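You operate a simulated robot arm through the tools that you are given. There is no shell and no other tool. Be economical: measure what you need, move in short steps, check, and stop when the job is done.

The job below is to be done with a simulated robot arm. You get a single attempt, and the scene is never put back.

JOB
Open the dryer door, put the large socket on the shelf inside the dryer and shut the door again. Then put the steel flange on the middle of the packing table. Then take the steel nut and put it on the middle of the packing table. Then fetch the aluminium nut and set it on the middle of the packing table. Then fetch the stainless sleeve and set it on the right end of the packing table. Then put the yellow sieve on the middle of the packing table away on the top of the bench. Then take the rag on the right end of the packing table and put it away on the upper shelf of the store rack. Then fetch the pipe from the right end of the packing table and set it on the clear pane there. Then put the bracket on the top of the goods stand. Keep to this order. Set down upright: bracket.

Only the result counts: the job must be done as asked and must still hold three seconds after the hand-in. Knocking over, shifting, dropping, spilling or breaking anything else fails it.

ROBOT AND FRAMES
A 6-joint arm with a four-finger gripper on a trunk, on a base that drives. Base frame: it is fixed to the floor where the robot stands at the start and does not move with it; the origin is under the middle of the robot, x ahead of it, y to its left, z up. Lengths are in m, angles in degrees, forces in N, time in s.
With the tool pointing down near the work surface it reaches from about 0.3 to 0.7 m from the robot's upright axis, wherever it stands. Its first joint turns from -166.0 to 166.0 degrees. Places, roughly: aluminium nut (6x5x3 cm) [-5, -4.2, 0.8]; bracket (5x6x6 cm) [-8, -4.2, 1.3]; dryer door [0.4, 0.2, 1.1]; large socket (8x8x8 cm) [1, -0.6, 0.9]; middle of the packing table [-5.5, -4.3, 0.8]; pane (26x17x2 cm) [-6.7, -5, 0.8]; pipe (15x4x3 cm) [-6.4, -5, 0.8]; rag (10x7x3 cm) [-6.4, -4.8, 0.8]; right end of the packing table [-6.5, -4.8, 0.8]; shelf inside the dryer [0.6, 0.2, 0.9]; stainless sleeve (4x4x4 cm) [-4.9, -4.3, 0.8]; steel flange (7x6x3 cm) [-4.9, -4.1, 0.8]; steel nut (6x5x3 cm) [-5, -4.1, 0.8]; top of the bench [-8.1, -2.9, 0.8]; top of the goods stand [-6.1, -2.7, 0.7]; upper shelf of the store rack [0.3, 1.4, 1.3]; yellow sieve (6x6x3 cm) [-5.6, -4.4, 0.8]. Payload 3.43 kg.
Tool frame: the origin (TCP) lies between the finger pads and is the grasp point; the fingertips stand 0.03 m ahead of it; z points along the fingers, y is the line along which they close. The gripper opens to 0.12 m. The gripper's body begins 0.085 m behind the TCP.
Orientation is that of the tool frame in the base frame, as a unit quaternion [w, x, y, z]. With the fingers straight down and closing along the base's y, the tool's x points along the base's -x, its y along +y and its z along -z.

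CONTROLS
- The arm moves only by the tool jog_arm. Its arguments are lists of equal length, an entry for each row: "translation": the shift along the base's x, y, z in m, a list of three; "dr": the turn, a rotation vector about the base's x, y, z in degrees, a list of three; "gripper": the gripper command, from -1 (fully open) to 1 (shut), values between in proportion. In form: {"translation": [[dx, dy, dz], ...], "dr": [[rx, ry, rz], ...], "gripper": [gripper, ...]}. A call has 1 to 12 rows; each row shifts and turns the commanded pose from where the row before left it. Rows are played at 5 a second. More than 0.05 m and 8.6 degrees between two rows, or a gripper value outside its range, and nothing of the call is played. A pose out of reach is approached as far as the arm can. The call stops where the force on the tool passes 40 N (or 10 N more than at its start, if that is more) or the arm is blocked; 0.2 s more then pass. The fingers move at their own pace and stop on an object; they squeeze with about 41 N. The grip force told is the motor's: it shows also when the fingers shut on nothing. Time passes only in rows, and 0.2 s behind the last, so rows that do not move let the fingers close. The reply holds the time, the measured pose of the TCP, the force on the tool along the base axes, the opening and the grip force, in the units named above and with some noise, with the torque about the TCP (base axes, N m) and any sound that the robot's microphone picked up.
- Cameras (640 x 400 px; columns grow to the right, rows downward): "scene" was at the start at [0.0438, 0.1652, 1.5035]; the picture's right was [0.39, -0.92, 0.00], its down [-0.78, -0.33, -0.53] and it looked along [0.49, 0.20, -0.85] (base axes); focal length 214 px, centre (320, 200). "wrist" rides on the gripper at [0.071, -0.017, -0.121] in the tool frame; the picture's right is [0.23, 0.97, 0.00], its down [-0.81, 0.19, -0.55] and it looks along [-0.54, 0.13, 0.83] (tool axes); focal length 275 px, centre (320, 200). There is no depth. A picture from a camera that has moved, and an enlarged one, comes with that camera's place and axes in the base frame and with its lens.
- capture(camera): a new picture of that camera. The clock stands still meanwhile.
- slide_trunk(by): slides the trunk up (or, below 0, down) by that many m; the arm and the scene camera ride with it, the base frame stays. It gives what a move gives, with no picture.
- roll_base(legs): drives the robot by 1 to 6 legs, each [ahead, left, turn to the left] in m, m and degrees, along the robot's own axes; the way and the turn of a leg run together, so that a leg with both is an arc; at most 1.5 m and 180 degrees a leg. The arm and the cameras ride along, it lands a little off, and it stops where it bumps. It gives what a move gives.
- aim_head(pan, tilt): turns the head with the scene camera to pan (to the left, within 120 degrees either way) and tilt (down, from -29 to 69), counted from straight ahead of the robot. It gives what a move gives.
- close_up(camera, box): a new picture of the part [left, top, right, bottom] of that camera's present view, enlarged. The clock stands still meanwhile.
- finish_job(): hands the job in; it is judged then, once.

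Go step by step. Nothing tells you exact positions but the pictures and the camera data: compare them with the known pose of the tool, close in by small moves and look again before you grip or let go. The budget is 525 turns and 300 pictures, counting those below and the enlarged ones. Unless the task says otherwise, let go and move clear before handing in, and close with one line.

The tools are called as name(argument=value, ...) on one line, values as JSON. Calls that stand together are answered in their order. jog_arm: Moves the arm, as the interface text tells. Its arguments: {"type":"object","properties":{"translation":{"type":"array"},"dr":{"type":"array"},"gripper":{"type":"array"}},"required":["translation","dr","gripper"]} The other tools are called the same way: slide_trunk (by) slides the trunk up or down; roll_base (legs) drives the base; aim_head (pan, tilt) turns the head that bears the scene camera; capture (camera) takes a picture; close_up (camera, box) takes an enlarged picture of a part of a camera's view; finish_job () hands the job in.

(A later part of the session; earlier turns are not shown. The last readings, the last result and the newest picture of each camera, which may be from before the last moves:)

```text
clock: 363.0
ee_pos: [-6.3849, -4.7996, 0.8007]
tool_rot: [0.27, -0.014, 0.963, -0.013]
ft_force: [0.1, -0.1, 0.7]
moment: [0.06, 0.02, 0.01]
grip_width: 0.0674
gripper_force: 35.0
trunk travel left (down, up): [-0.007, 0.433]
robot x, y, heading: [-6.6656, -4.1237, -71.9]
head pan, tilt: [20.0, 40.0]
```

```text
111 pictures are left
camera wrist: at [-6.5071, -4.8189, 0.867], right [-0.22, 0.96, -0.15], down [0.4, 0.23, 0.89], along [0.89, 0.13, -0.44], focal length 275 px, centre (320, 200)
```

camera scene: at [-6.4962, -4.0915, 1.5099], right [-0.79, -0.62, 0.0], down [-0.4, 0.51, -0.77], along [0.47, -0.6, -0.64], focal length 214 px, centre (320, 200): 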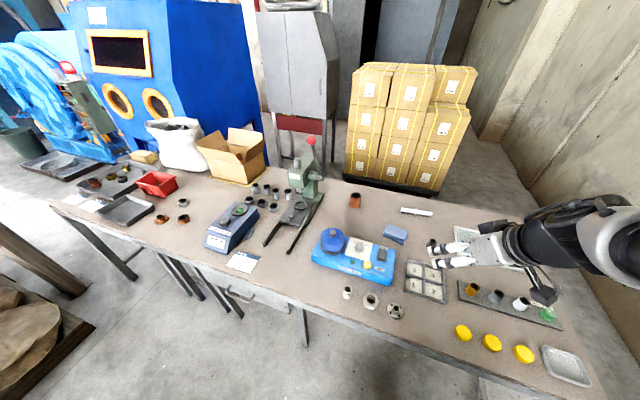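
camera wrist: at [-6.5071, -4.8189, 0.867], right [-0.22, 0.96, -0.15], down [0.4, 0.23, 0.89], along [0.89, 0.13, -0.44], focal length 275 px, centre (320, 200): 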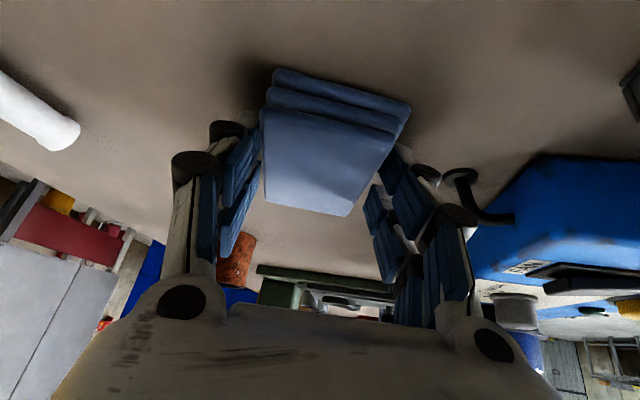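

Rag gripped (6.7 cm). Lifting.

jog_arm(translation=[[0, 0, 0.006], [0, 0, 0.015], [0, 0, 0.03], [0, 0, 0.04], [0, 0.01, 0.045], [-0.005, 0.02, 0.04], [-0.01, 0.04, 0.02], [-0.01, 0.04, 0], [-0.01, 0.04, 0]], dr=[[0, 0, 0], [0, 0, 0], [0, 0, 0], [0, 0, 0], [0, 0, 0], [0, 0, 0], [0, 0, 0], [0, 0, 0], [0, 0, 0]], gripper=[1, 1, 1, 1, 1, 1, 1, 1, 1])

capture(camera="wrist")

```text
clock: 365.0
ee_pos: [-6.4181, -4.6506, 0.9975]
tool_rot: [0.27, -0.013, 0.963, -0.013]
ft_force: [0.0, 0.8, -0.3]
moment: [-0.08, 0.04, 0.06]
grip_width: 0.0671
gripper_force: 41.1
trunk travel left (down, up): [-0.007, 0.433]
robot x, y, heading: [-6.6641, -4.1248, -71.9]
head pan, tilt: [20.0, 40.0]
```

```text
110 pictures are left
camera wrist: at [-6.5419, -4.6677, 1.0643], right [-0.22, 0.96, -0.15], down [0.4, 0.23, 0.89], along [0.89, 0.13, -0.44], focal length 275 px, centre (320, 200)
```

wrist: 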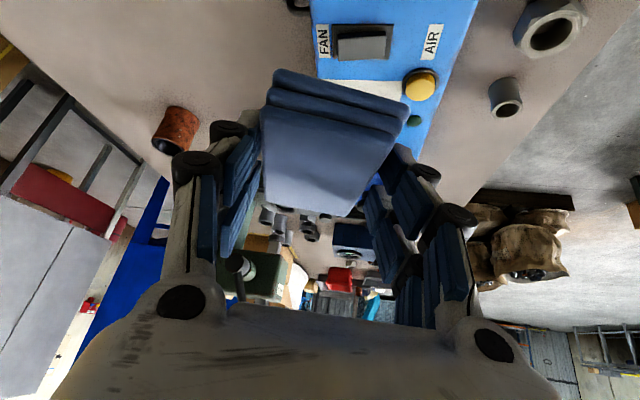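

Rag held. Now the long drive to the store rack: first out through the aisle.

roll_base(legs=[[-0.603, -0.157, 0], [-1.347, 0.386, 0], [-0.84, 0.327, 0], [0, 0, 90.7]])

aim_head(pan=5, tilt=15)

capture(camera="scene")

```text
clock: 383.2
ee_pos: [-6.5148, -1.0365, 0.9973]
tool_rot: [-0.196, 0.702, -0.659, -0.185]
ft_force: [-0.9, 0.0, -0.5]
moment: [0.0, -0.02, 0.03]
grip_width: 0.0667
gripper_force: 41.3
trunk travel left (down, up): [-0.007, 0.433]
robot x, y, heading: [-7.0334, -1.3005, 20.2]
head pan, tilt: [20.0, 40.0]
```

```text
clock: 384.1
ee_pos: [-6.5147, -1.035, 0.9962]
tool_rot: [-0.196, 0.702, -0.659, -0.185]
ft_force: [0.2, 0.1, -0.7]
moment: [0.03, 0.02, 0.0]
grip_width: 0.0673
gripper_force: 41.4
trunk travel left (down, up): [-0.007, 0.433]
robot x, y, heading: [-7.0326, -1.2972, 20.0]
head pan, tilt: [5.0, 15.0]
```

```text
109 pictures are left
camera scene: at [-7.016, -1.1359, 1.5494], right [0.42, -0.91, 0.0], down [-0.23, -0.11, -0.97], along [0.87, 0.41, -0.26], focal length 214 px, centre (320, 200)
```

scene: 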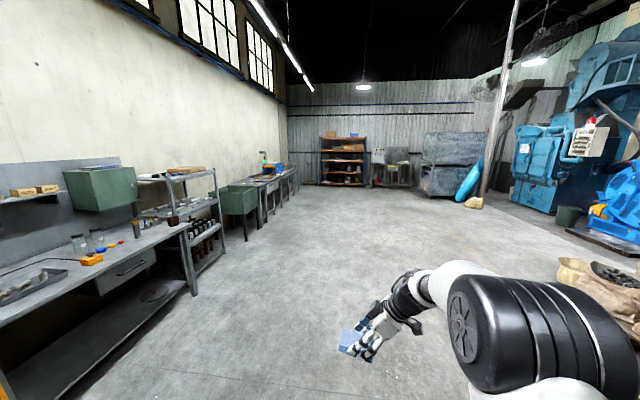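

Open floor ahead to the rack. Driving.

roll_base(legs=[[1.45, 0, 0], [1.45, 0, 0], [1.45, 0, 0], [1.4, 0, 0]])

capture(camera="scene")

```text
clock: 411.7
ee_pos: [-1.0306, 0.8511, 0.997]
tool_rot: [-0.198, 0.693, -0.668, -0.182]
ft_force: [0.1, 0.1, -0.3]
moment: [-0.03, 0.03, -0.02]
grip_width: 0.067
gripper_force: 40.4
trunk travel left (down, up): [-0.007, 0.433]
robot x, y, heading: [-1.5596, 0.6053, 18.7]
head pan, tilt: [5.0, 15.0]
```

```text
108 pictures are left
camera scene: at [-1.5337, 0.7648, 1.5495], right [0.4, -0.92, 0.0], down [-0.24, -0.1, -0.97], along [0.88, 0.39, -0.26], focal length 214 px, centre (320, 200)
```

scene: 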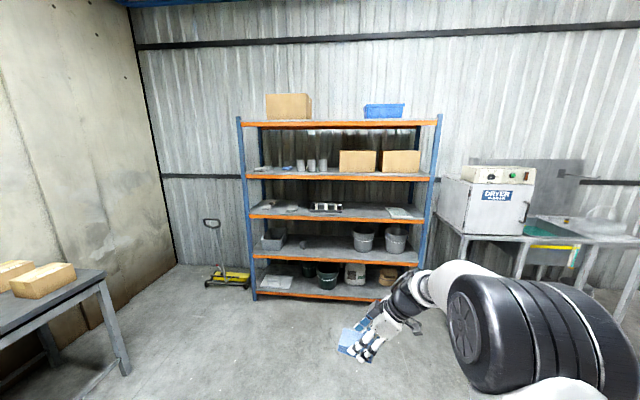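

close_up(camera="scene", box=[235, 110, 445, 200])

```text
3.05 times, centred on (340, 155) of scene
camera zoom: at [-1.5337, 0.7648, 1.5495], right [0.4, -0.92, 0.0], down [-0.24, -0.1, -0.97], along [0.88, 0.39, -0.26], focal length 654 px, centre (259, 337)
```

zoom: 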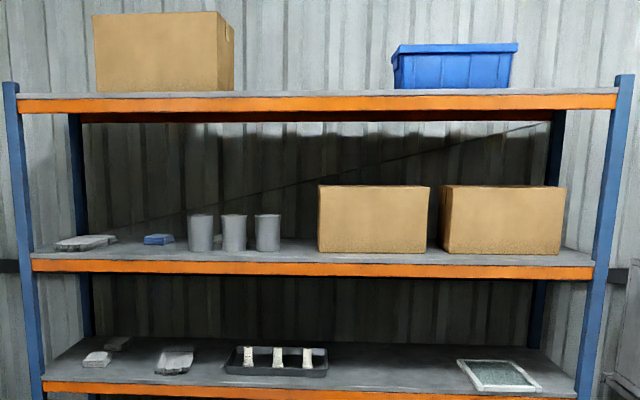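

The left part of the upper shelf has free room (between the grey cloth and the cups). I rotate the tool, raise the trunk and move nearer.

jog_arm(translation=[[0.01, 0, 0], [0.01, 0, 0], [0.01, 0, 0], [0.01, 0, 0], [0.01, 0, 0], [0, 0, 0]], dr=[[0, 0, -7.5], [0, 0, -7.5], [0, 0, -7.5], [0, 0, -7.5], [0, 0, -7.5], [0, 0, 0]], gripper=[1, 1, 1, 1, 1, 1])

slide_trunk(by=0.42)

roll_base(legs=[[0.95, 0.55, 0]])

aim_head(pan=5, tilt=30)

capture(camera="scene")

```text
clock: 413.1
ee_pos: [-0.9798, 0.8518, 0.9965]
tool_rot: [0.247, -0.441, 0.856, 0.109]
ft_force: [0.3, -0.7, 0.0]
moment: [-0.01, 0.0, -0.05]
grip_width: 0.0672
gripper_force: 41.0
trunk travel left (down, up): [-0.007, 0.433]
robot x, y, heading: [-1.5515, 0.5987, 18.8]
head pan, tilt: [5.0, 15.0]
```

```text
refused: 0.42 is not a number from -0.4 to 0.4
```

```text
clock: 418.8
ee_pos: [-0.2466, 1.6686, 0.9963]
tool_rot: [0.247, -0.439, 0.857, 0.108]
ft_force: [0.8, 0.2, -0.1]
moment: [0.01, -0.01, 0.03]
grip_width: 0.0671
gripper_force: 40.9
trunk travel left (down, up): [-0.007, 0.433]
robot x, y, heading: [-0.8237, 1.424, 18.2]
head pan, tilt: [5.0, 15.0]
```

```text
clock: 419.6
ee_pos: [-0.2457, 1.6693, 0.9976]
tool_rot: [0.247, -0.439, 0.857, 0.108]
ft_force: [-0.8, -0.6, -0.1]
moment: [-0.03, -0.01, -0.03]
grip_width: 0.0671
gripper_force: 41.1
trunk travel left (down, up): [-0.007, 0.433]
robot x, y, heading: [-0.8254, 1.4241, 18.2]
head pan, tilt: [5.0, 30.0]
```

```text
106 pictures are left
camera scene: at [-0.804, 1.5863, 1.5254], right [0.39, -0.92, 0.0], down [-0.46, -0.2, -0.87], along [0.8, 0.34, -0.5], focal length 214 px, centre (320, 200)
```

scene: 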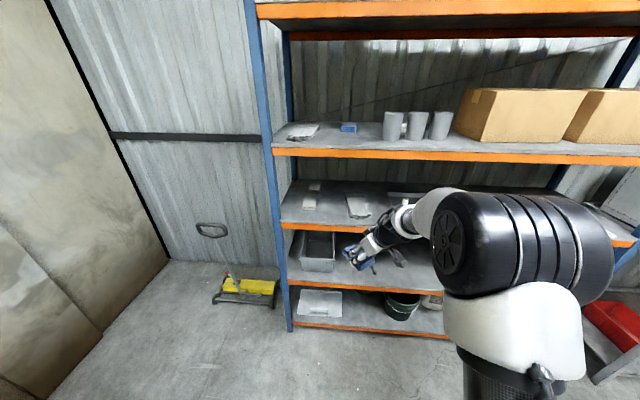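

slide_trunk(by=0.4)

aim_head(pan=5, tilt=40)

capture(camera="scene")

capture(camera="wrist")

```text
clock: 423.4
ee_pos: [-0.247, 1.6692, 1.3976]
tool_rot: [0.248, -0.438, 0.857, 0.108]
ft_force: [-1.1, -0.4, 0.2]
moment: [0.0, 0.0, 0.01]
grip_width: 0.067
gripper_force: 41.2
trunk travel left (down, up): [-0.407, 0.033]
robot x, y, heading: [-0.8238, 1.4234, 18.4]
head pan, tilt: [5.0, 30.0]
```

```text
clock: 424.1
ee_pos: [-0.2486, 1.669, 1.3968]
tool_rot: [0.247, -0.439, 0.857, 0.109]
ft_force: [-0.5, 0.5, -0.8]
moment: [-0.02, 0.03, 0.02]
grip_width: 0.0673
gripper_force: 41.6
trunk travel left (down, up): [-0.407, 0.033]
robot x, y, heading: [-0.827, 1.4259, 18.1]
head pan, tilt: [5.0, 40.0]
```

```text
105 pictures are left
camera scene: at [-0.8091, 1.5841, 1.91], right [0.39, -0.92, 0.0], down [-0.59, -0.25, -0.77], along [0.7, 0.3, -0.64], focal length 214 px, centre (320, 200)
```

scene: 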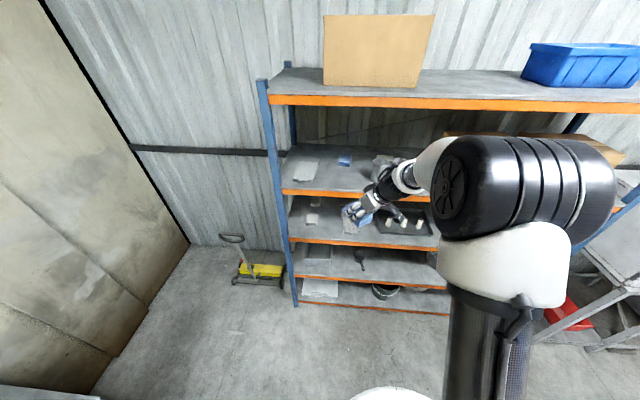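

```text
104 pictures are left
camera wrist: at [-0.3079, 1.5607, 1.4638], right [-0.9, 0.42, -0.15], down [0.06, 0.46, 0.89], along [0.44, 0.79, -0.44], focal length 275 px, centre (320, 200)
```

wrist: 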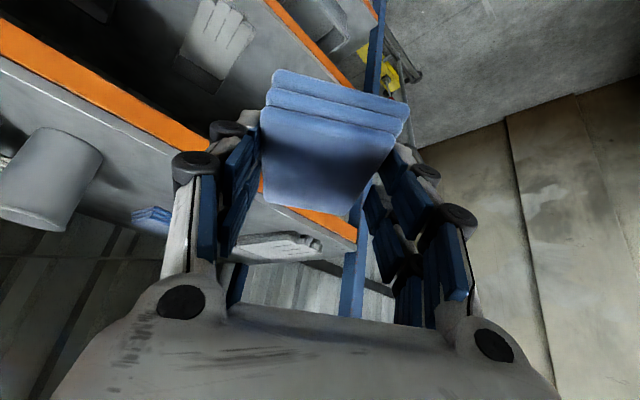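

close_up(camera="scene", box=[260, 120, 460, 240])

```text
3.20 times, centred on (360, 180) of scene
camera zoom: at [-0.8091, 1.5841, 1.91], right [0.39, -0.92, 0.0], down [-0.59, -0.25, -0.77], along [0.7, 0.3, -0.64], focal length 686 px, centre (192, 264)
```

zoom: 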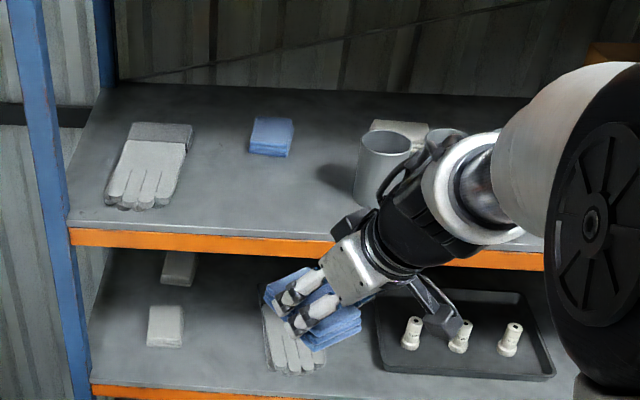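

Plan: set the rag in front of the small blue rag at (0.074, 1.832). Lowering to entry height and driving in.

jog_arm(translation=[[0, 0, -0.025], [0, 0, -0.025]], dr=[[0, 0, 0], [0, 0, 0]], gripper=[1, 1])

roll_base(legs=[[0.2, 0.04, 0]])

capture(camera="wrist")

close_up(camera="scene", box=[220, 80, 500, 250])

```text
clock: 424.7
ee_pos: [-0.2466, 1.669, 1.3461]
tool_rot: [0.247, -0.439, 0.857, 0.108]
ft_force: [0.0, 0.1, -0.2]
moment: [0.01, 0.0, -0.02]
grip_width: 0.067
gripper_force: 41.1
trunk travel left (down, up): [-0.407, 0.033]
robot x, y, heading: [-0.8267, 1.4213, 18.0]
head pan, tilt: [5.0, 40.0]
```

```text
clock: 426.3
ee_pos: [-0.0729, 1.7698, 1.3471]
tool_rot: [0.247, -0.44, 0.857, 0.108]
ft_force: [0.3, 0.0, -0.7]
moment: [0.01, 0.02, -0.04]
grip_width: 0.067
gripper_force: 41.2
trunk travel left (down, up): [-0.407, 0.033]
robot x, y, heading: [-0.6502, 1.5286, 18.2]
head pan, tilt: [5.0, 40.0]
```

```text
102 pictures are left
camera wrist: at [-0.1326, 1.6609, 1.414], right [-0.9, 0.41, -0.15], down [0.06, 0.46, 0.89], along [0.44, 0.79, -0.44], focal length 275 px, centre (320, 200)
```

wrist: 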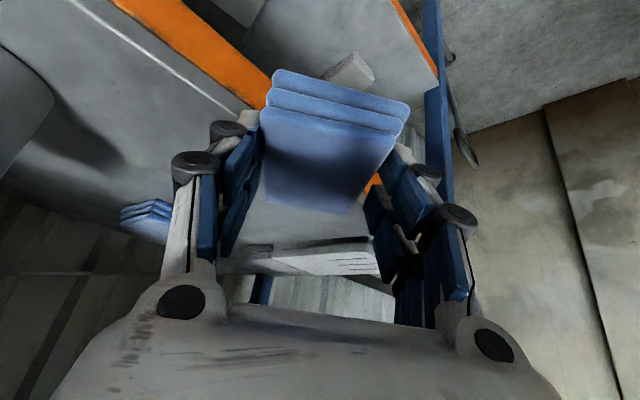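

```text
2.29 times, centred on (360, 165) of scene
camera zoom: at [-0.6338, 1.6835, 1.9099], right [0.39, -0.92, 0.0], down [-0.59, -0.25, -0.77], along [0.7, 0.3, -0.64], focal length 490 px, centre (229, 280)
```

zoom: 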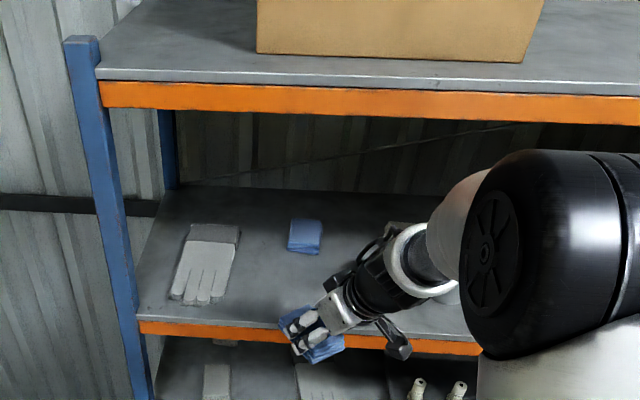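

roll_base(legs=[[0.1, 0, 0]])

jog_arm(translation=[[0.019, 0.0065, 0], [0.019, 0.0065, 0], [0.019, 0.0065, 0]], dr=[[0, 0, 0], [0, 0, 0], [0, 0, 0]], gripper=[1, 1, 1])

close_up(camera="scene", box=[220, 80, 500, 250])

```text
clock: 427.5
ee_pos: [0.0211, 1.8007, 1.3479]
tool_rot: [0.247, -0.44, 0.857, 0.109]
ft_force: [-0.3, 0.0, -0.2]
moment: [0.06, 0.02, 0.02]
grip_width: 0.0669
gripper_force: 41.2
trunk travel left (down, up): [-0.407, 0.033]
robot x, y, heading: [-0.5557, 1.5529, 18.0]
head pan, tilt: [5.0, 40.0]
```

```text
clock: 428.3
ee_pos: [0.079, 1.8197, 1.3469]
tool_rot: [0.246, -0.44, 0.857, 0.109]
ft_force: [-0.7, 0.3, 0.0]
moment: [-0.02, 0.04, 0.01]
grip_width: 0.0673
gripper_force: 41.3
trunk travel left (down, up): [-0.407, 0.033]
robot x, y, heading: [-0.554, 1.5575, 18.2]
head pan, tilt: [5.0, 40.0]
```

```text
2.29 times, centred on (360, 165) of scene
camera zoom: at [-0.539, 1.7146, 1.9099], right [0.39, -0.92, 0.0], down [-0.59, -0.25, -0.77], along [0.7, 0.3, -0.64], focal length 490 px, centre (229, 280)
```

zoom: 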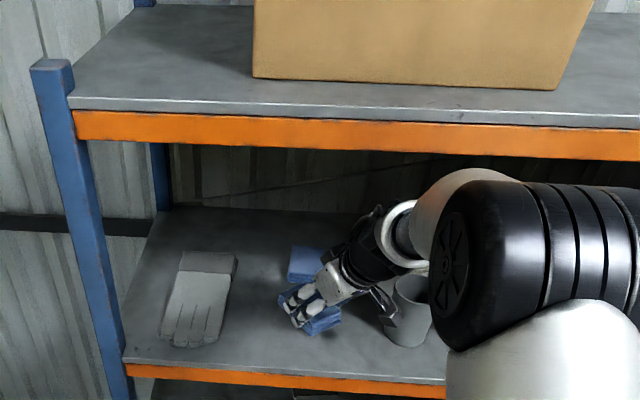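

jog_arm(translation=[[-0.004, 0.008, -0.01], [0, 0, -0.006], [0, 0, -0.005], [0, 0, -0.005]], dr=[[0, 0, 0], [0, 0, 0], [0, 0, 0], [0, 0, 0]], gripper=[1, 1, 1, 1])

```text
clock: 429.0
ee_pos: [0.0783, 1.8276, 1.3385]
tool_rot: [0.258, -0.438, 0.854, 0.108]
ft_force: [-6.4, -3.5, 15.3]
moment: [-0.11, 0.62, 0.08]
grip_width: 0.0672
gripper_force: 40.8
trunk travel left (down, up): [-0.407, 0.033]
robot x, y, heading: [-0.5541, 1.5577, 18.2]
head pan, tilt: [5.0, 40.0]
stopped in row 3: the force on the tool passed its limit at 42 N (the readings are from after the stop); the commanded pose is now the measured one
```

jog_arm(translation=[[0, 0, 0.001], [0, 0, 0], [0, 0, 0], [0, 0, 0]], dr=[[0, 0, 0], [0, 0, 0], [0, 0, 0], [0, 0, 0]], gripper=[-0.25, -0.35, -0.4, -0.4])

capture(camera="wrist")

```text
clock: 430.0
ee_pos: [0.0794, 1.828, 1.3366]
tool_rot: [0.255, -0.438, 0.855, 0.107]
ft_force: [-0.6, 0.0, 0.3]
moment: [0.03, 0.04, 0.0]
grip_width: 0.0842
gripper_force: 0.0
trunk travel left (down, up): [-0.407, 0.033]
robot x, y, heading: [-0.5541, 1.5581, 18.1]
head pan, tilt: [5.0, 40.0]
```

```text
99 pictures are left
camera wrist: at [0.017, 1.7199, 1.4021], right [-0.89, 0.42, -0.16], down [0.05, 0.45, 0.89], along [0.44, 0.79, -0.43], focal length 275 px, centre (320, 200)
```

wrist: 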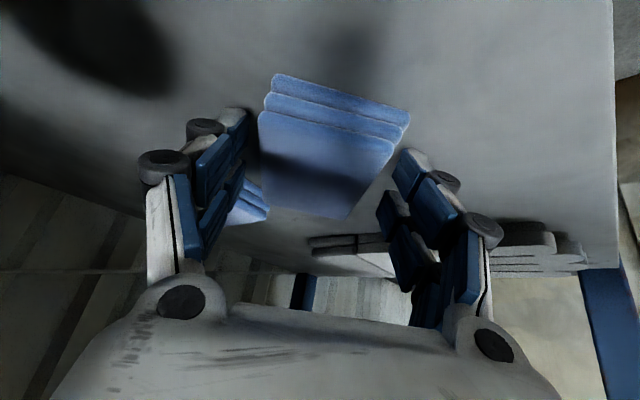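

jog_arm(translation=[[0, 0, 0.02], [0, 0, 0.025], [-0.02, -0.007, 0.01]], dr=[[0, 0, 0], [0, 0, 0], [0, 0, 0]], gripper=[-0.4, -0.4, -0.4])

roll_base(legs=[[-0.5, 0, 0]])

close_up(camera="scene", box=[240, 100, 520, 270])

```text
clock: 430.8
ee_pos: [0.0567, 1.8203, 1.3919]
tool_rot: [0.256, -0.437, 0.855, 0.107]
ft_force: [-0.4, -1.1, 1.3]
moment: [0.03, 0.02, -0.02]
grip_width: 0.0842
gripper_force: 0.1
trunk travel left (down, up): [-0.407, 0.033]
robot x, y, heading: [-0.5556, 1.5569, 18.1]
head pan, tilt: [5.0, 40.0]
```

```text
clock: 433.8
ee_pos: [-0.4155, 1.6656, 1.3926]
tool_rot: [0.255, -0.437, 0.856, 0.107]
ft_force: [0.1, 1.3, -1.0]
moment: [0.02, -0.01, 0.02]
grip_width: 0.0838
gripper_force: 0.1
trunk travel left (down, up): [-0.407, 0.033]
robot x, y, heading: [-1.0314, 1.3988, 18.1]
head pan, tilt: [5.0, 40.0]
```

```text
2.29 times, centred on (380, 185) of scene
camera zoom: at [-1.0138, 1.5584, 1.9099], right [0.39, -0.92, 0.0], down [-0.59, -0.25, -0.77], along [0.7, 0.3, -0.64], focal length 490 px, centre (183, 234)
```

zoom: 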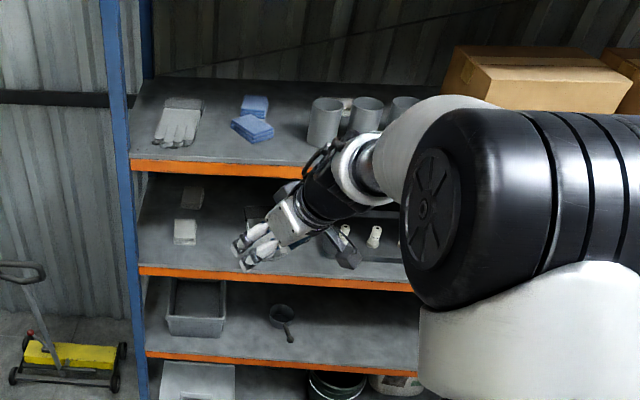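

Rag is on the upper shelf. Lowering the trunk and driving back for the pipe.

slide_trunk(by=-0.4)

roll_base(legs=[[-1.3, -0.142, 0], [-1.3, -0.142, 0], [-1.3, -0.142, 0], [-1.3, -0.142, 0], [-1.3, -0.142, 0], [0, 0, -90]])

```text
clock: 437.6
ee_pos: [-0.4145, 1.6663, 0.9914]
tool_rot: [0.254, -0.438, 0.856, 0.107]
ft_force: [-0.6, 0.0, 1.4]
moment: [-0.01, -0.03, -0.02]
grip_width: 0.0841
gripper_force: 0.0
trunk travel left (down, up): [-0.007, 0.433]
robot x, y, heading: [-1.0282, 1.4012, 18.0]
head pan, tilt: [5.0, 40.0]
```

```text
clock: 472.7
ee_pos: [-6.7481, -1.9062, 0.9922]
tool_rot: [0.255, 0.297, 0.914, -0.105]
ft_force: [-0.5, -0.3, 0.5]
moment: [-0.02, 0.01, 0.0]
grip_width: 0.084
gripper_force: 0.2
trunk travel left (down, up): [-0.007, 0.433]
robot x, y, heading: [-7.0144, -1.2895, -71.8]
head pan, tilt: [5.0, 40.0]
```

roll_base(legs=[[1.1, -0.36, 0], [1.1, -0.36, 0], [0.4, 0.28, 0]])

aim_head(pan=0, tilt=69)

capture(camera="scene")

```text
clock: 486.6
ee_pos: [-6.3941, -4.53, 0.9916]
tool_rot: [0.255, 0.305, 0.911, -0.107]
ft_force: [0.6, 0.1, 0.0]
moment: [0.0, 0.02, -0.04]
grip_width: 0.084
gripper_force: 0.0
trunk travel left (down, up): [-0.007, 0.433]
robot x, y, heading: [-6.6495, -3.911, -73.1]
head pan, tilt: [5.0, 40.0]
```

```text
clock: 487.6
ee_pos: [-6.3952, -4.5307, 0.9915]
tool_rot: [0.255, 0.305, 0.911, -0.109]
ft_force: [-0.1, 0.7, 0.2]
moment: [0.03, 0.03, -0.01]
grip_width: 0.084
gripper_force: 0.0
trunk travel left (down, up): [-0.007, 0.433]
robot x, y, heading: [-6.6489, -3.9115, -72.9]
head pan, tilt: [0.0, 68.8]
```

```text
97 pictures are left
camera scene: at [-6.5028, -3.9054, 1.4739], right [-0.96, -0.29, 0.0], down [-0.27, 0.89, -0.36], along [0.11, -0.35, -0.93], focal length 214 px, centre (320, 200)
```

scene: 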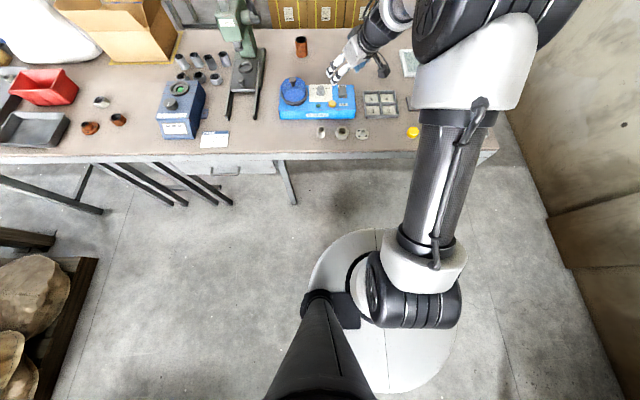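

The visible plate is the carriage top (radius ~0.16 m). I'll creep closer to the table edge between its legs.

roll_base(legs=[[0.2, -0.1, 0], [0.06, 0, 0], [0.05, 0, 0]])

capture(camera="scene")

```text
clock: 490.4
ee_pos: [-6.3995, -4.8562, 0.9922]
tool_rot: [0.254, 0.306, 0.911, -0.107]
ft_force: [0.6, 0.3, -0.2]
moment: [0.0, -0.02, 0.01]
grip_width: 0.0839
gripper_force: 0.1
trunk travel left (down, up): [-0.007, 0.433]
robot x, y, heading: [-6.652, -4.236, -72.9]
head pan, tilt: [0.0, 68.8]
```

```text
96 pictures are left
camera scene: at [-6.5078, -4.2322, 1.4738], right [-0.96, -0.29, 0.0], down [-0.27, 0.89, -0.36], along [0.11, -0.35, -0.93], focal length 214 px, centre (320, 200)
```

scene: 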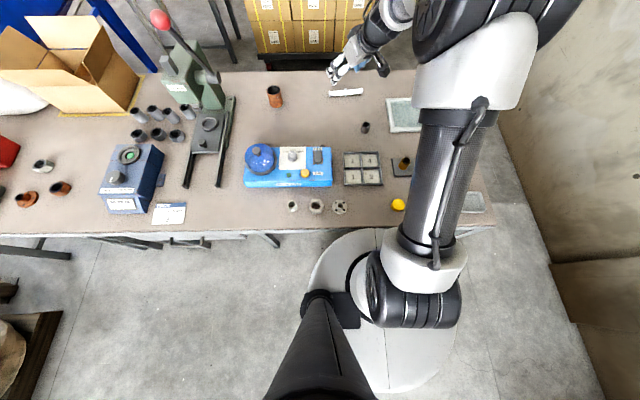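

roll_base(legs=[[0.04, 0, 0], [0.03, 0, 0]])

jog_arm(translation=[[0, 0, 0], [0, 0, 0], [0, 0, 0], [0, 0, 0], [0, 0, 0], [0, 0, 0], [0, 0, 0]], dr=[[0, 0, 7.5], [0, 0, 7.5], [0, 0, 7.5], [0, 0, 7.5], [0, 0, 7.5], [0, 0, 7.5], [0, 0, 0]], gripper=[-0.4, -0.4, -0.4, -0.4, -0.4, -0.4, -0.4])

capture(camera="wrist")

```text
clock: 491.6
ee_pos: [-6.3882, -4.8944, 0.9932]
tool_rot: [0.256, 0.305, 0.911, -0.108]
ft_force: [0.2, 0.2, -1.0]
moment: [-0.04, -0.03, -0.01]
grip_width: 0.0838
gripper_force: 0.1
trunk travel left (down, up): [-0.007, 0.433]
robot x, y, heading: [-6.6407, -4.2794, -73.1]
head pan, tilt: [0.0, 68.8]
stopped in leg 2: the robot was blocked; the commanded pose is now the measured one
```

```text
clock: 493.2
ee_pos: [-6.3886, -4.8949, 0.9934]
tool_rot: [0.278, -0.068, 0.958, -0.002]
ft_force: [-0.4, -0.5, 0.3]
moment: [0.04, 0.06, -0.05]
grip_width: 0.0842
gripper_force: 0.0
trunk travel left (down, up): [-0.007, 0.433]
robot x, y, heading: [-6.6376, -4.278, -73.2]
head pan, tilt: [0.0, 68.8]
```

```text
95 pictures are left
camera wrist: at [-6.5092, -4.9248, 1.0583], right [-0.32, 0.93, -0.16], down [0.36, 0.28, 0.89], along [0.88, 0.22, -0.43], focal length 275 px, centre (320, 200)
```

wrist: 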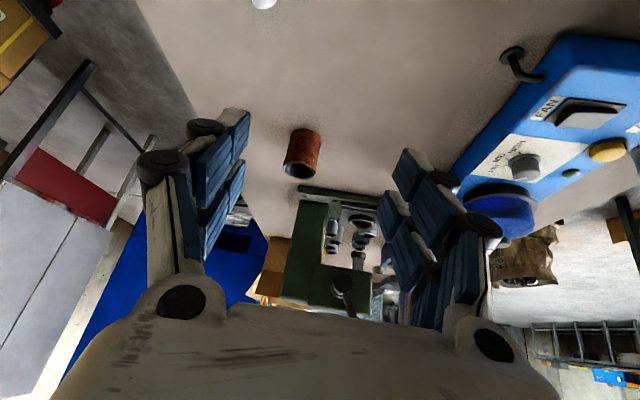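

The robot just touched the table edge; I back off 1 cm and reach for the pipe.

roll_base(legs=[[-0.012, 0, 0]])

jog_arm(translation=[[-0.003, -0.03, -0.02], [-0.003, -0.03, -0.02], [-0.003, -0.03, -0.02], [-0.003, -0.036, -0.02]], dr=[[0, 0, 0], [0, 0, 0], [0, 0, 0], [0, 0, 0]], gripper=[-0.2, -0.2, -0.2, -0.2])

capture(camera="wrist")

capture(camera="scene")

```text
clock: 493.9
ee_pos: [-6.3908, -4.8861, 0.9921]
tool_rot: [0.277, -0.067, 0.959, -0.001]
ft_force: [0.3, 0.9, 0.3]
moment: [-0.07, 0.01, -0.02]
grip_width: 0.0839
gripper_force: 0.0
trunk travel left (down, up): [-0.007, 0.433]
robot x, y, heading: [-6.6436, -4.2664, -72.7]
head pan, tilt: [0.0, 68.8]
```

```text
clock: 494.9
ee_pos: [-6.4112, -4.9633, 0.9121]
tool_rot: [0.277, -0.068, 0.959, 0.001]
ft_force: [0.3, -0.1, 0.1]
moment: [-0.03, 0.0, -0.01]
grip_width: 0.0721
gripper_force: 0.1
out of reach, approached as far as the arm can: row 3, 4
trunk travel left (down, up): [-0.007, 0.433]
robot x, y, heading: [-6.6451, -4.2693, -73.1]
head pan, tilt: [0.0, 68.8]
```

```text
94 pictures are left
camera wrist: at [-6.5325, -4.9941, 0.9774], right [-0.32, 0.93, -0.16], down [0.36, 0.27, 0.89], along [0.88, 0.23, -0.43], focal length 275 px, centre (320, 200)
```

wrist: 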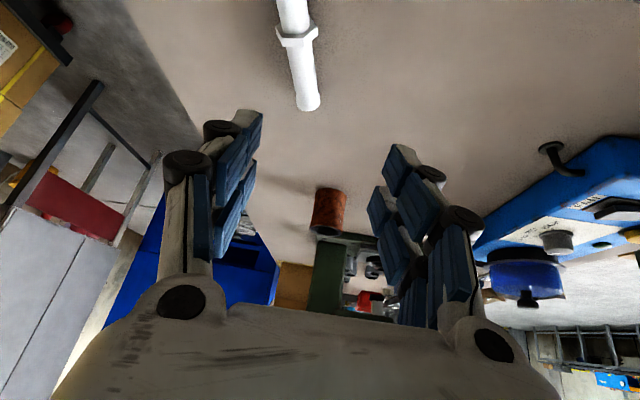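

```text
93 pictures are left
camera scene: at [-6.4984, -4.2618, 1.4738], right [-0.96, -0.29, 0.0], down [-0.27, 0.89, -0.36], along [0.11, -0.35, -0.93], focal length 214 px, centre (320, 200)
```

scene: 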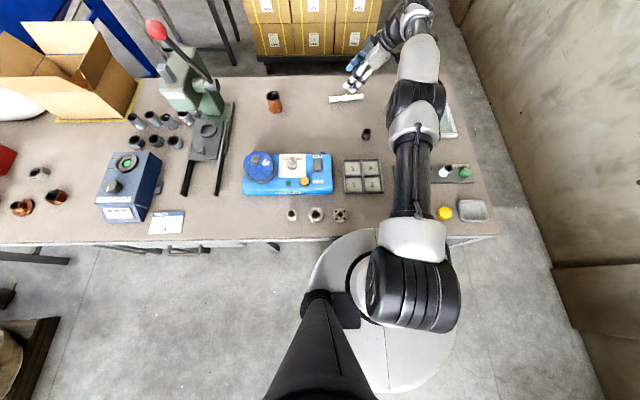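

The pipe is just out of reach from the front. I'll go round to the table's right end and approach from there.

jog_arm(translation=[[0, 0.02, 0.04], [0, 0.03, 0.03], [0.005, 0.04, 0.02], [0.005, 0.04, 0.02], [0.005, 0.04, 0], [0.005, 0.04, 0]], dr=[[0, 0, 0], [0, 0, 0], [0, 0, 0], [0, 0, 0], [0, 0, 0], [0, 0, 0]], gripper=[-0.3, -0.3, -0.3, -0.3, -0.3, -0.3])

roll_base(legs=[[-0.28, 0, 0], [0, -0.87, 0]])

aim_head(pan=-30, tilt=40)

capture(camera="scene")

```text
clock: 496.3
ee_pos: [-6.3923, -4.7529, 1.0226]
tool_rot: [0.276, -0.068, 0.959, -0.001]
ft_force: [-1.0, -0.2, 0.5]
moment: [-0.01, -0.02, 0.02]
grip_width: 0.078
gripper_force: 0.1
trunk travel left (down, up): [-0.007, 0.433]
robot x, y, heading: [-6.6433, -4.2691, -72.8]
head pan, tilt: [0.0, 68.8]
```

```text
clock: 502.5
ee_pos: [-7.3089, -4.7393, 1.0219]
tool_rot: [0.277, -0.067, 0.959, -0.001]
ft_force: [-0.5, 0.5, 0.0]
moment: [-0.01, -0.03, 0.0]
grip_width: 0.0778
gripper_force: 0.0
trunk travel left (down, up): [-0.007, 0.433]
robot x, y, heading: [-7.5615, -4.2474, -73.1]
head pan, tilt: [0.0, 68.8]
```

```text
clock: 503.4
ee_pos: [-7.3086, -4.739, 1.0216]
tool_rot: [0.276, -0.067, 0.959, -0.001]
ft_force: [0.1, -0.5, -0.4]
moment: [-0.01, 0.0, -0.03]
grip_width: 0.078
gripper_force: 0.0
trunk travel left (down, up): [-0.007, 0.433]
robot x, y, heading: [-7.5598, -4.2528, -73.3]
head pan, tilt: [-30.0, 40.0]
```

```text
92 pictures are left
camera scene: at [-7.4508, -4.2757, 1.5099], right [-0.97, 0.23, 0.0], down [0.14, 0.63, -0.77], along [-0.17, -0.75, -0.64], focal length 214 px, centre (320, 200)
```

scene: 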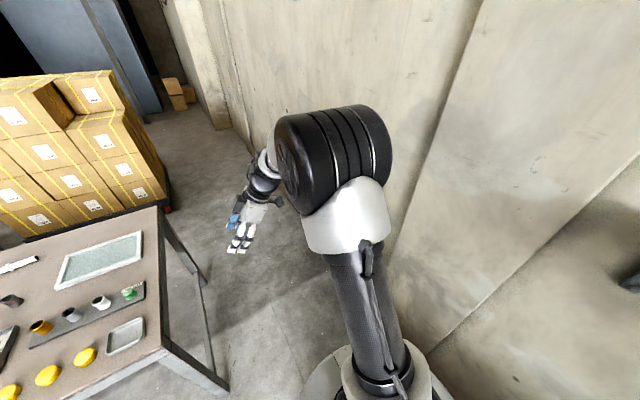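

roll_base(legs=[[0, 0, 90], [0, -0.85, 0], [0.12, 0, 0]])

aim_head(pan=15, tilt=45)

capture(camera="scene")

capture(camera="wrist")

```text
clock: 512.6
ee_pos: [-6.7103, -4.77, 1.0207]
tool_rot: [-0.195, 0.727, -0.628, -0.195]
ft_force: [-0.1, 0.7, 0.7]
moment: [-0.03, -0.02, 0.01]
grip_width: 0.0779
gripper_force: 0.2
trunk travel left (down, up): [-0.007, 0.433]
robot x, y, heading: [-7.1978, -5.0254, 17.4]
head pan, tilt: [-30.0, 40.0]
```

```text
clock: 513.7
ee_pos: [-6.7101, -4.7692, 1.0209]
tool_rot: [-0.194, 0.728, -0.628, -0.196]
ft_force: [-0.2, 0.0, 0.2]
moment: [0.02, 0.03, -0.01]
grip_width: 0.0779
gripper_force: 0.1
trunk travel left (down, up): [-0.007, 0.433]
robot x, y, heading: [-7.1962, -5.0255, 17.4]
head pan, tilt: [15.0, 45.0]
```

```text
91 pictures are left
camera scene: at [-7.1883, -4.8556, 1.5027], right [0.54, -0.84, 0.0], down [-0.6, -0.38, -0.71], along [0.6, 0.38, -0.71], focal length 214 px, centre (320, 200)
```

scene: 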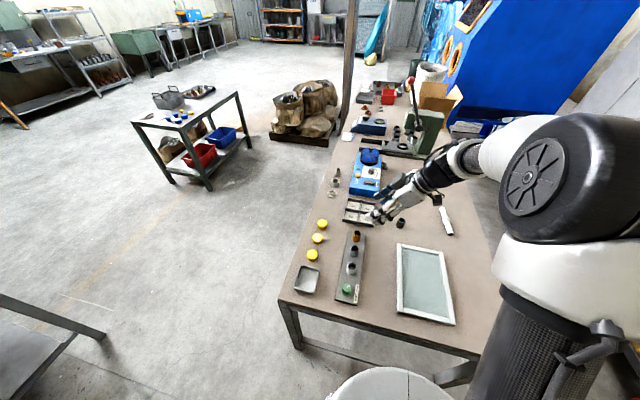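

```text
90 pictures are left
camera wrist: at [-6.6793, -4.8907, 1.0869], right [-0.93, -0.32, -0.16], down [-0.28, 0.36, 0.89], along [-0.23, 0.87, -0.43], focal length 275 px, centre (320, 200)
```

wrist: 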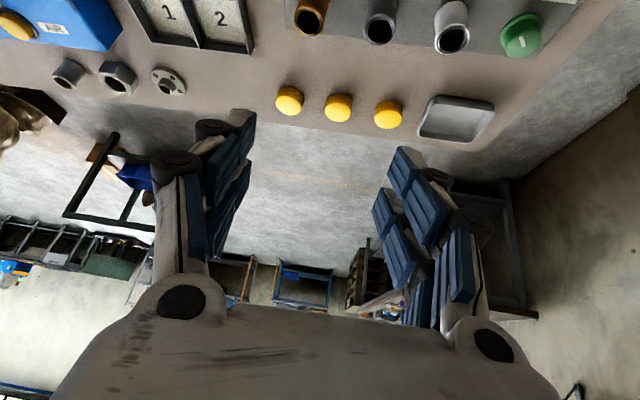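

From here the pane, pipe and sleeve are all visible and near. I turn the tool toward the pipe and edge forward.

jog_arm(translation=[[0.01, -0.01, 0], [0.01, -0.015, 0], [0.015, -0.02, 0], [0.015, -0.02, 0], [0.015, -0.02, 0], [0.015, -0.02, 0], [0.015, -0.02, 0]], dr=[[0, 0, -7.5], [0, 0, -7.5], [0, 0, -7.5], [0, 0, -7.5], [0, 0, -7.5], [0, 0, -7.5], [0, 0, -7.5]], gripper=[-0.2, -0.2, -0.2, -0.2, -0.2, -0.2, -0.2])

roll_base(legs=[[0.08, 0, 0]])

```text
clock: 515.3
ee_pos: [-6.6169, -4.8949, 1.0221]
tool_rot: [0.262, -0.374, 0.885, 0.089]
ft_force: [1.1, 0.4, -0.5]
moment: [0.0, 0.02, 0.04]
grip_width: 0.072
gripper_force: 0.0
trunk travel left (down, up): [-0.007, 0.433]
robot x, y, heading: [-7.1924, -5.0254, 17.4]
head pan, tilt: [15.0, 45.0]
```

```text
clock: 516.4
ee_pos: [-6.5423, -4.8708, 1.0214]
tool_rot: [0.261, -0.376, 0.885, 0.088]
ft_force: [-0.1, -0.2, -0.1]
moment: [0.0, -0.02, 0.0]
grip_width: 0.0719
gripper_force: 0.1
trunk travel left (down, up): [-0.007, 0.433]
robot x, y, heading: [-7.1185, -5.0026, 17.7]
head pan, tilt: [15.0, 45.0]
```

jog_arm(translation=[[0, 0, 0], [0, 0, 0], [0, 0, 0], [0, 0, 0]], dr=[[3.8, -4.6, 0], [3.4, -4.9, 0], [0, 0, -7], [0, 0, -7]], gripper=[-0.2, -0.2, -0.2, -0.2])

capture(camera="wrist")

```text
clock: 517.4
ee_pos: [-6.5428, -4.8717, 1.0206]
tool_rot: [0.368, -0.257, 0.891, 0.069]
ft_force: [-0.3, -0.3, 0.3]
moment: [0.0, -0.01, 0.03]
grip_width: 0.0719
gripper_force: 0.0
trunk travel left (down, up): [-0.007, 0.433]
robot x, y, heading: [-7.1219, -5.0009, 17.4]
head pan, tilt: [15.0, 45.0]
```

```text
89 pictures are left
camera wrist: at [-6.6508, -4.9529, 1.0601], right [-0.63, 0.74, -0.23], down [0.04, 0.32, 0.94], along [0.77, 0.59, -0.24], focal length 275 px, centre (320, 200)
```

wrist: 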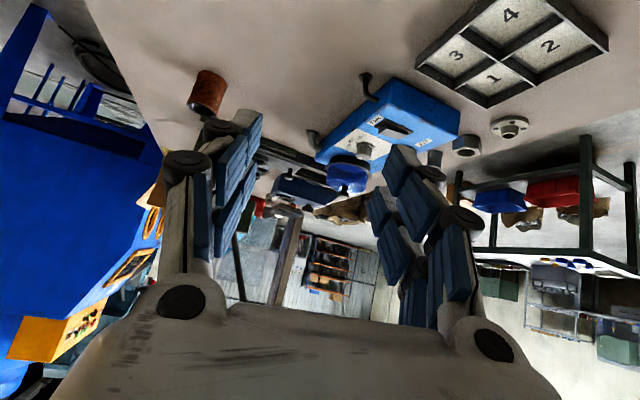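

jog_arm(translation=[[0.031, -0.026, -0.024], [0.031, -0.026, -0.024], [0.031, -0.026, -0.024], [0.031, -0.026, -0.024], [0.031, -0.026, -0.024]], dr=[[0, 0, 0], [0, 0, 0], [0, 0, 0], [0, 0, 0], [0, 0, 0]], gripper=[-0.2, -0.2, -0.2, -0.2, -0.2])

capture(camera="wrist")

close_up(camera="scene", box=[360, 160, 520, 280])

```text
clock: 518.6
ee_pos: [-6.3873, -5.0024, 0.9]
tool_rot: [0.368, -0.256, 0.891, 0.068]
ft_force: [0.2, 0.2, -0.2]
moment: [-0.01, -0.02, 0.01]
grip_width: 0.072
gripper_force: 0.0
trunk travel left (down, up): [-0.007, 0.433]
robot x, y, heading: [-7.1234, -5.0015, 17.4]
head pan, tilt: [15.0, 45.0]
```

```text
88 pictures are left
camera wrist: at [-6.4953, -5.0839, 0.9386], right [-0.63, 0.74, -0.22], down [0.04, 0.32, 0.95], along [0.77, 0.59, -0.24], focal length 275 px, centre (320, 200)
```

wrist: 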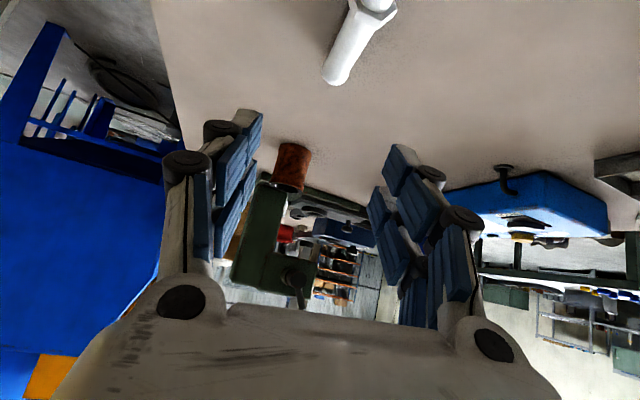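

```text
3.33 times, centred on (440, 220) of scene
camera zoom: at [-7.1136, -4.8325, 1.5027], right [0.54, -0.84, 0.0], down [-0.6, -0.38, -0.71], along [0.6, 0.38, -0.71], focal length 715 px, centre (-80, 133)
```

zoom: 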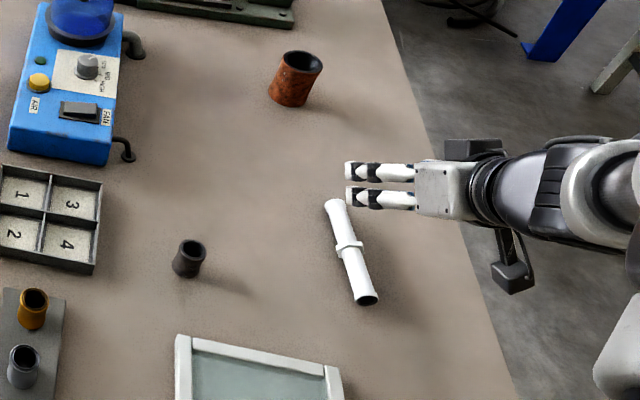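

jog_arm(translation=[[-0.004, 0.0, -0.04], [-0.004, 0.0, -0.04], [0, 0, -0.02]], dr=[[0, 0, 0], [0, 0, 0], [0, 0, 0]], gripper=[-0.2, -0.2, -0.2])

capture(camera="wrist")

close_up(camera="scene", box=[400, 180, 500, 260])

```text
clock: 519.4
ee_pos: [-6.3944, -5.0024, 0.801]
tool_rot: [0.368, -0.257, 0.891, 0.068]
ft_force: [-1.4, -0.3, 0.5]
moment: [0.03, 0.03, 0.01]
grip_width: 0.072
gripper_force: 0.0
trunk travel left (down, up): [-0.007, 0.433]
robot x, y, heading: [-7.1258, -4.9999, 17.5]
head pan, tilt: [15.0, 45.0]
```

```text
86 pictures are left
camera wrist: at [-6.5025, -5.0835, 0.8393], right [-0.63, 0.74, -0.22], down [0.04, 0.32, 0.95], along [0.77, 0.59, -0.24], focal length 275 px, centre (320, 200)
```

wrist: 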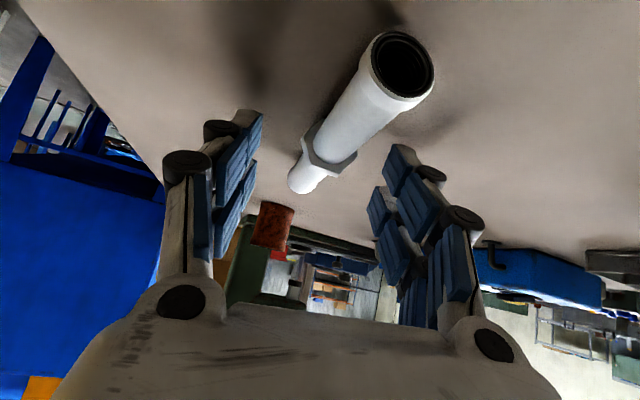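

```text
5.00 times, centred on (450, 220) of scene
camera zoom: at [-7.1141, -4.8322, 1.5027], right [0.54, -0.84, 0.0], down [-0.6, -0.38, -0.71], along [0.6, 0.38, -0.71], focal length 1072 px, centre (-330, 100)
```

zoom: 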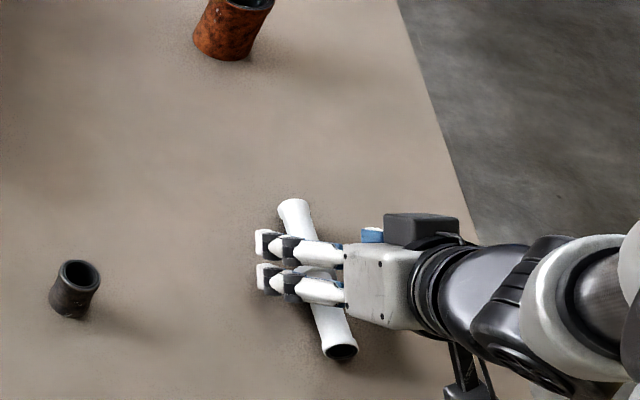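

jog_arm(translation=[[0, 0, -0.008], [0, 0, 0], [0, 0, 0], [0, 0, 0], [0, 0, 0]], dr=[[0, 0, 0], [0, 0, 0], [0, 0, 0], [0, 0, 0], [0, 0, 0]], gripper=[-0.1, 0.5, 1, 1, 1])

capture(camera="wrist")

```text
clock: 520.3
ee_pos: [-6.393, -4.9968, 0.8003]
tool_rot: [0.373, -0.261, 0.887, 0.073]
ft_force: [1.8, 4.7, 10.2]
moment: [0.36, -0.05, -0.04]
grip_width: 0.0327
gripper_force: 12.5
trunk travel left (down, up): [-0.007, 0.433]
robot x, y, heading: [-7.1218, -5.001, 17.4]
head pan, tilt: [15.0, 45.0]
stopped in row 4: the force on the tool passed its limit at 41 N (the readings are from after the stop); the commanded pose is now the measured one
```

```text
84 pictures are left
camera wrist: at [-6.5004, -5.0788, 0.8361], right [-0.64, 0.74, -0.23], down [0.03, 0.32, 0.95], along [0.77, 0.6, -0.22], focal length 275 px, centre (320, 200)
```

wrist: 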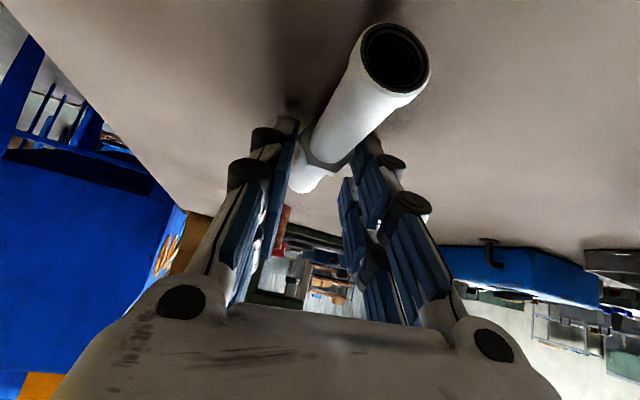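

jog_arm(translation=[[0, 0, 0.003], [0, 0, 0], [0, 0, 0], [0, 0, 0.005], [0, 0, 0.01], [0, 0, 0.015]], dr=[[0, 0, 0], [0, 0, 0], [0, 0, 0], [0, 0, 0], [0, 0, 0], [0, 0, 0]], gripper=[1, 1, 1, 1, 1, 1])

capture(camera="wrist")

```text
clock: 521.7
ee_pos: [-6.3938, -4.9984, 0.8275]
tool_rot: [0.369, -0.26, 0.889, 0.071]
ft_force: [0.3, 1.0, -0.7]
moment: [0.0, 0.02, -0.01]
grip_width: 0.0316
gripper_force: 40.8
trunk travel left (down, up): [-0.007, 0.433]
robot x, y, heading: [-7.1192, -5.004, 17.3]
head pan, tilt: [15.0, 45.0]
```

```text
83 pictures are left
camera wrist: at [-6.502, -5.0803, 0.8663], right [-0.64, 0.74, -0.22], down [0.04, 0.32, 0.95], along [0.77, 0.59, -0.23], focal length 275 px, centre (320, 200)
```

wrist: 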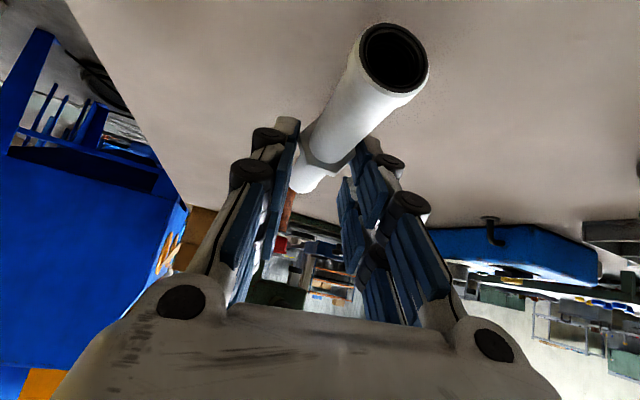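

Pipe held. Raise it and shift the robot so the pipe comes over the pane.

jog_arm(translation=[[0, 0, 0.03], [0, 0, 0.03], [0, 0, 0.03]], dr=[[0, 0, 0], [0, 0, 0], [0, 0, 0]], gripper=[1, 1, 1])

roll_base(legs=[[-0.3075, 0.112, 0]])

capture(camera="scene")

capture(camera="wrist")

```text
clock: 522.5
ee_pos: [-6.3948, -4.9981, 0.919]
tool_rot: [0.37, -0.26, 0.889, 0.072]
ft_force: [-1.0, 0.9, -1.2]
moment: [-0.02, -0.01, 0.02]
grip_width: 0.0317
gripper_force: 41.3
trunk travel left (down, up): [-0.007, 0.433]
robot x, y, heading: [-7.1188, -5.0063, 17.5]
head pan, tilt: [15.0, 45.0]
```

```text
clock: 524.7
ee_pos: [-6.7211, -4.9826, 0.9199]
tool_rot: [0.37, -0.26, 0.889, 0.072]
ft_force: [0.1, 0.8, -0.7]
moment: [-0.01, 0.0, -0.02]
grip_width: 0.0315
gripper_force: 41.0
trunk travel left (down, up): [-0.007, 0.433]
robot x, y, heading: [-7.4517, -4.9858, 17.6]
head pan, tilt: [15.0, 45.0]
```

```text
82 pictures are left
camera scene: at [-7.4424, -4.818, 1.5027], right [0.54, -0.84, 0.0], down [-0.6, -0.38, -0.71], along [0.6, 0.38, -0.71], focal length 214 px, centre (320, 200)
```

scene: 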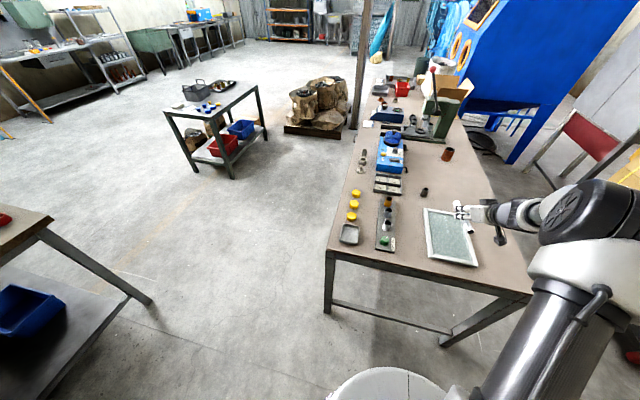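

```text
81 pictures are left
camera wrist: at [-6.8291, -5.0659, 0.9568], right [-0.64, 0.74, -0.22], down [0.04, 0.32, 0.95], along [0.77, 0.6, -0.23], focal length 275 px, centre (320, 200)
```

wrist: 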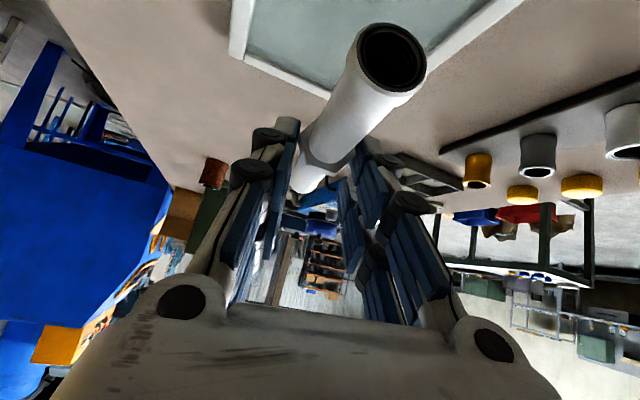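

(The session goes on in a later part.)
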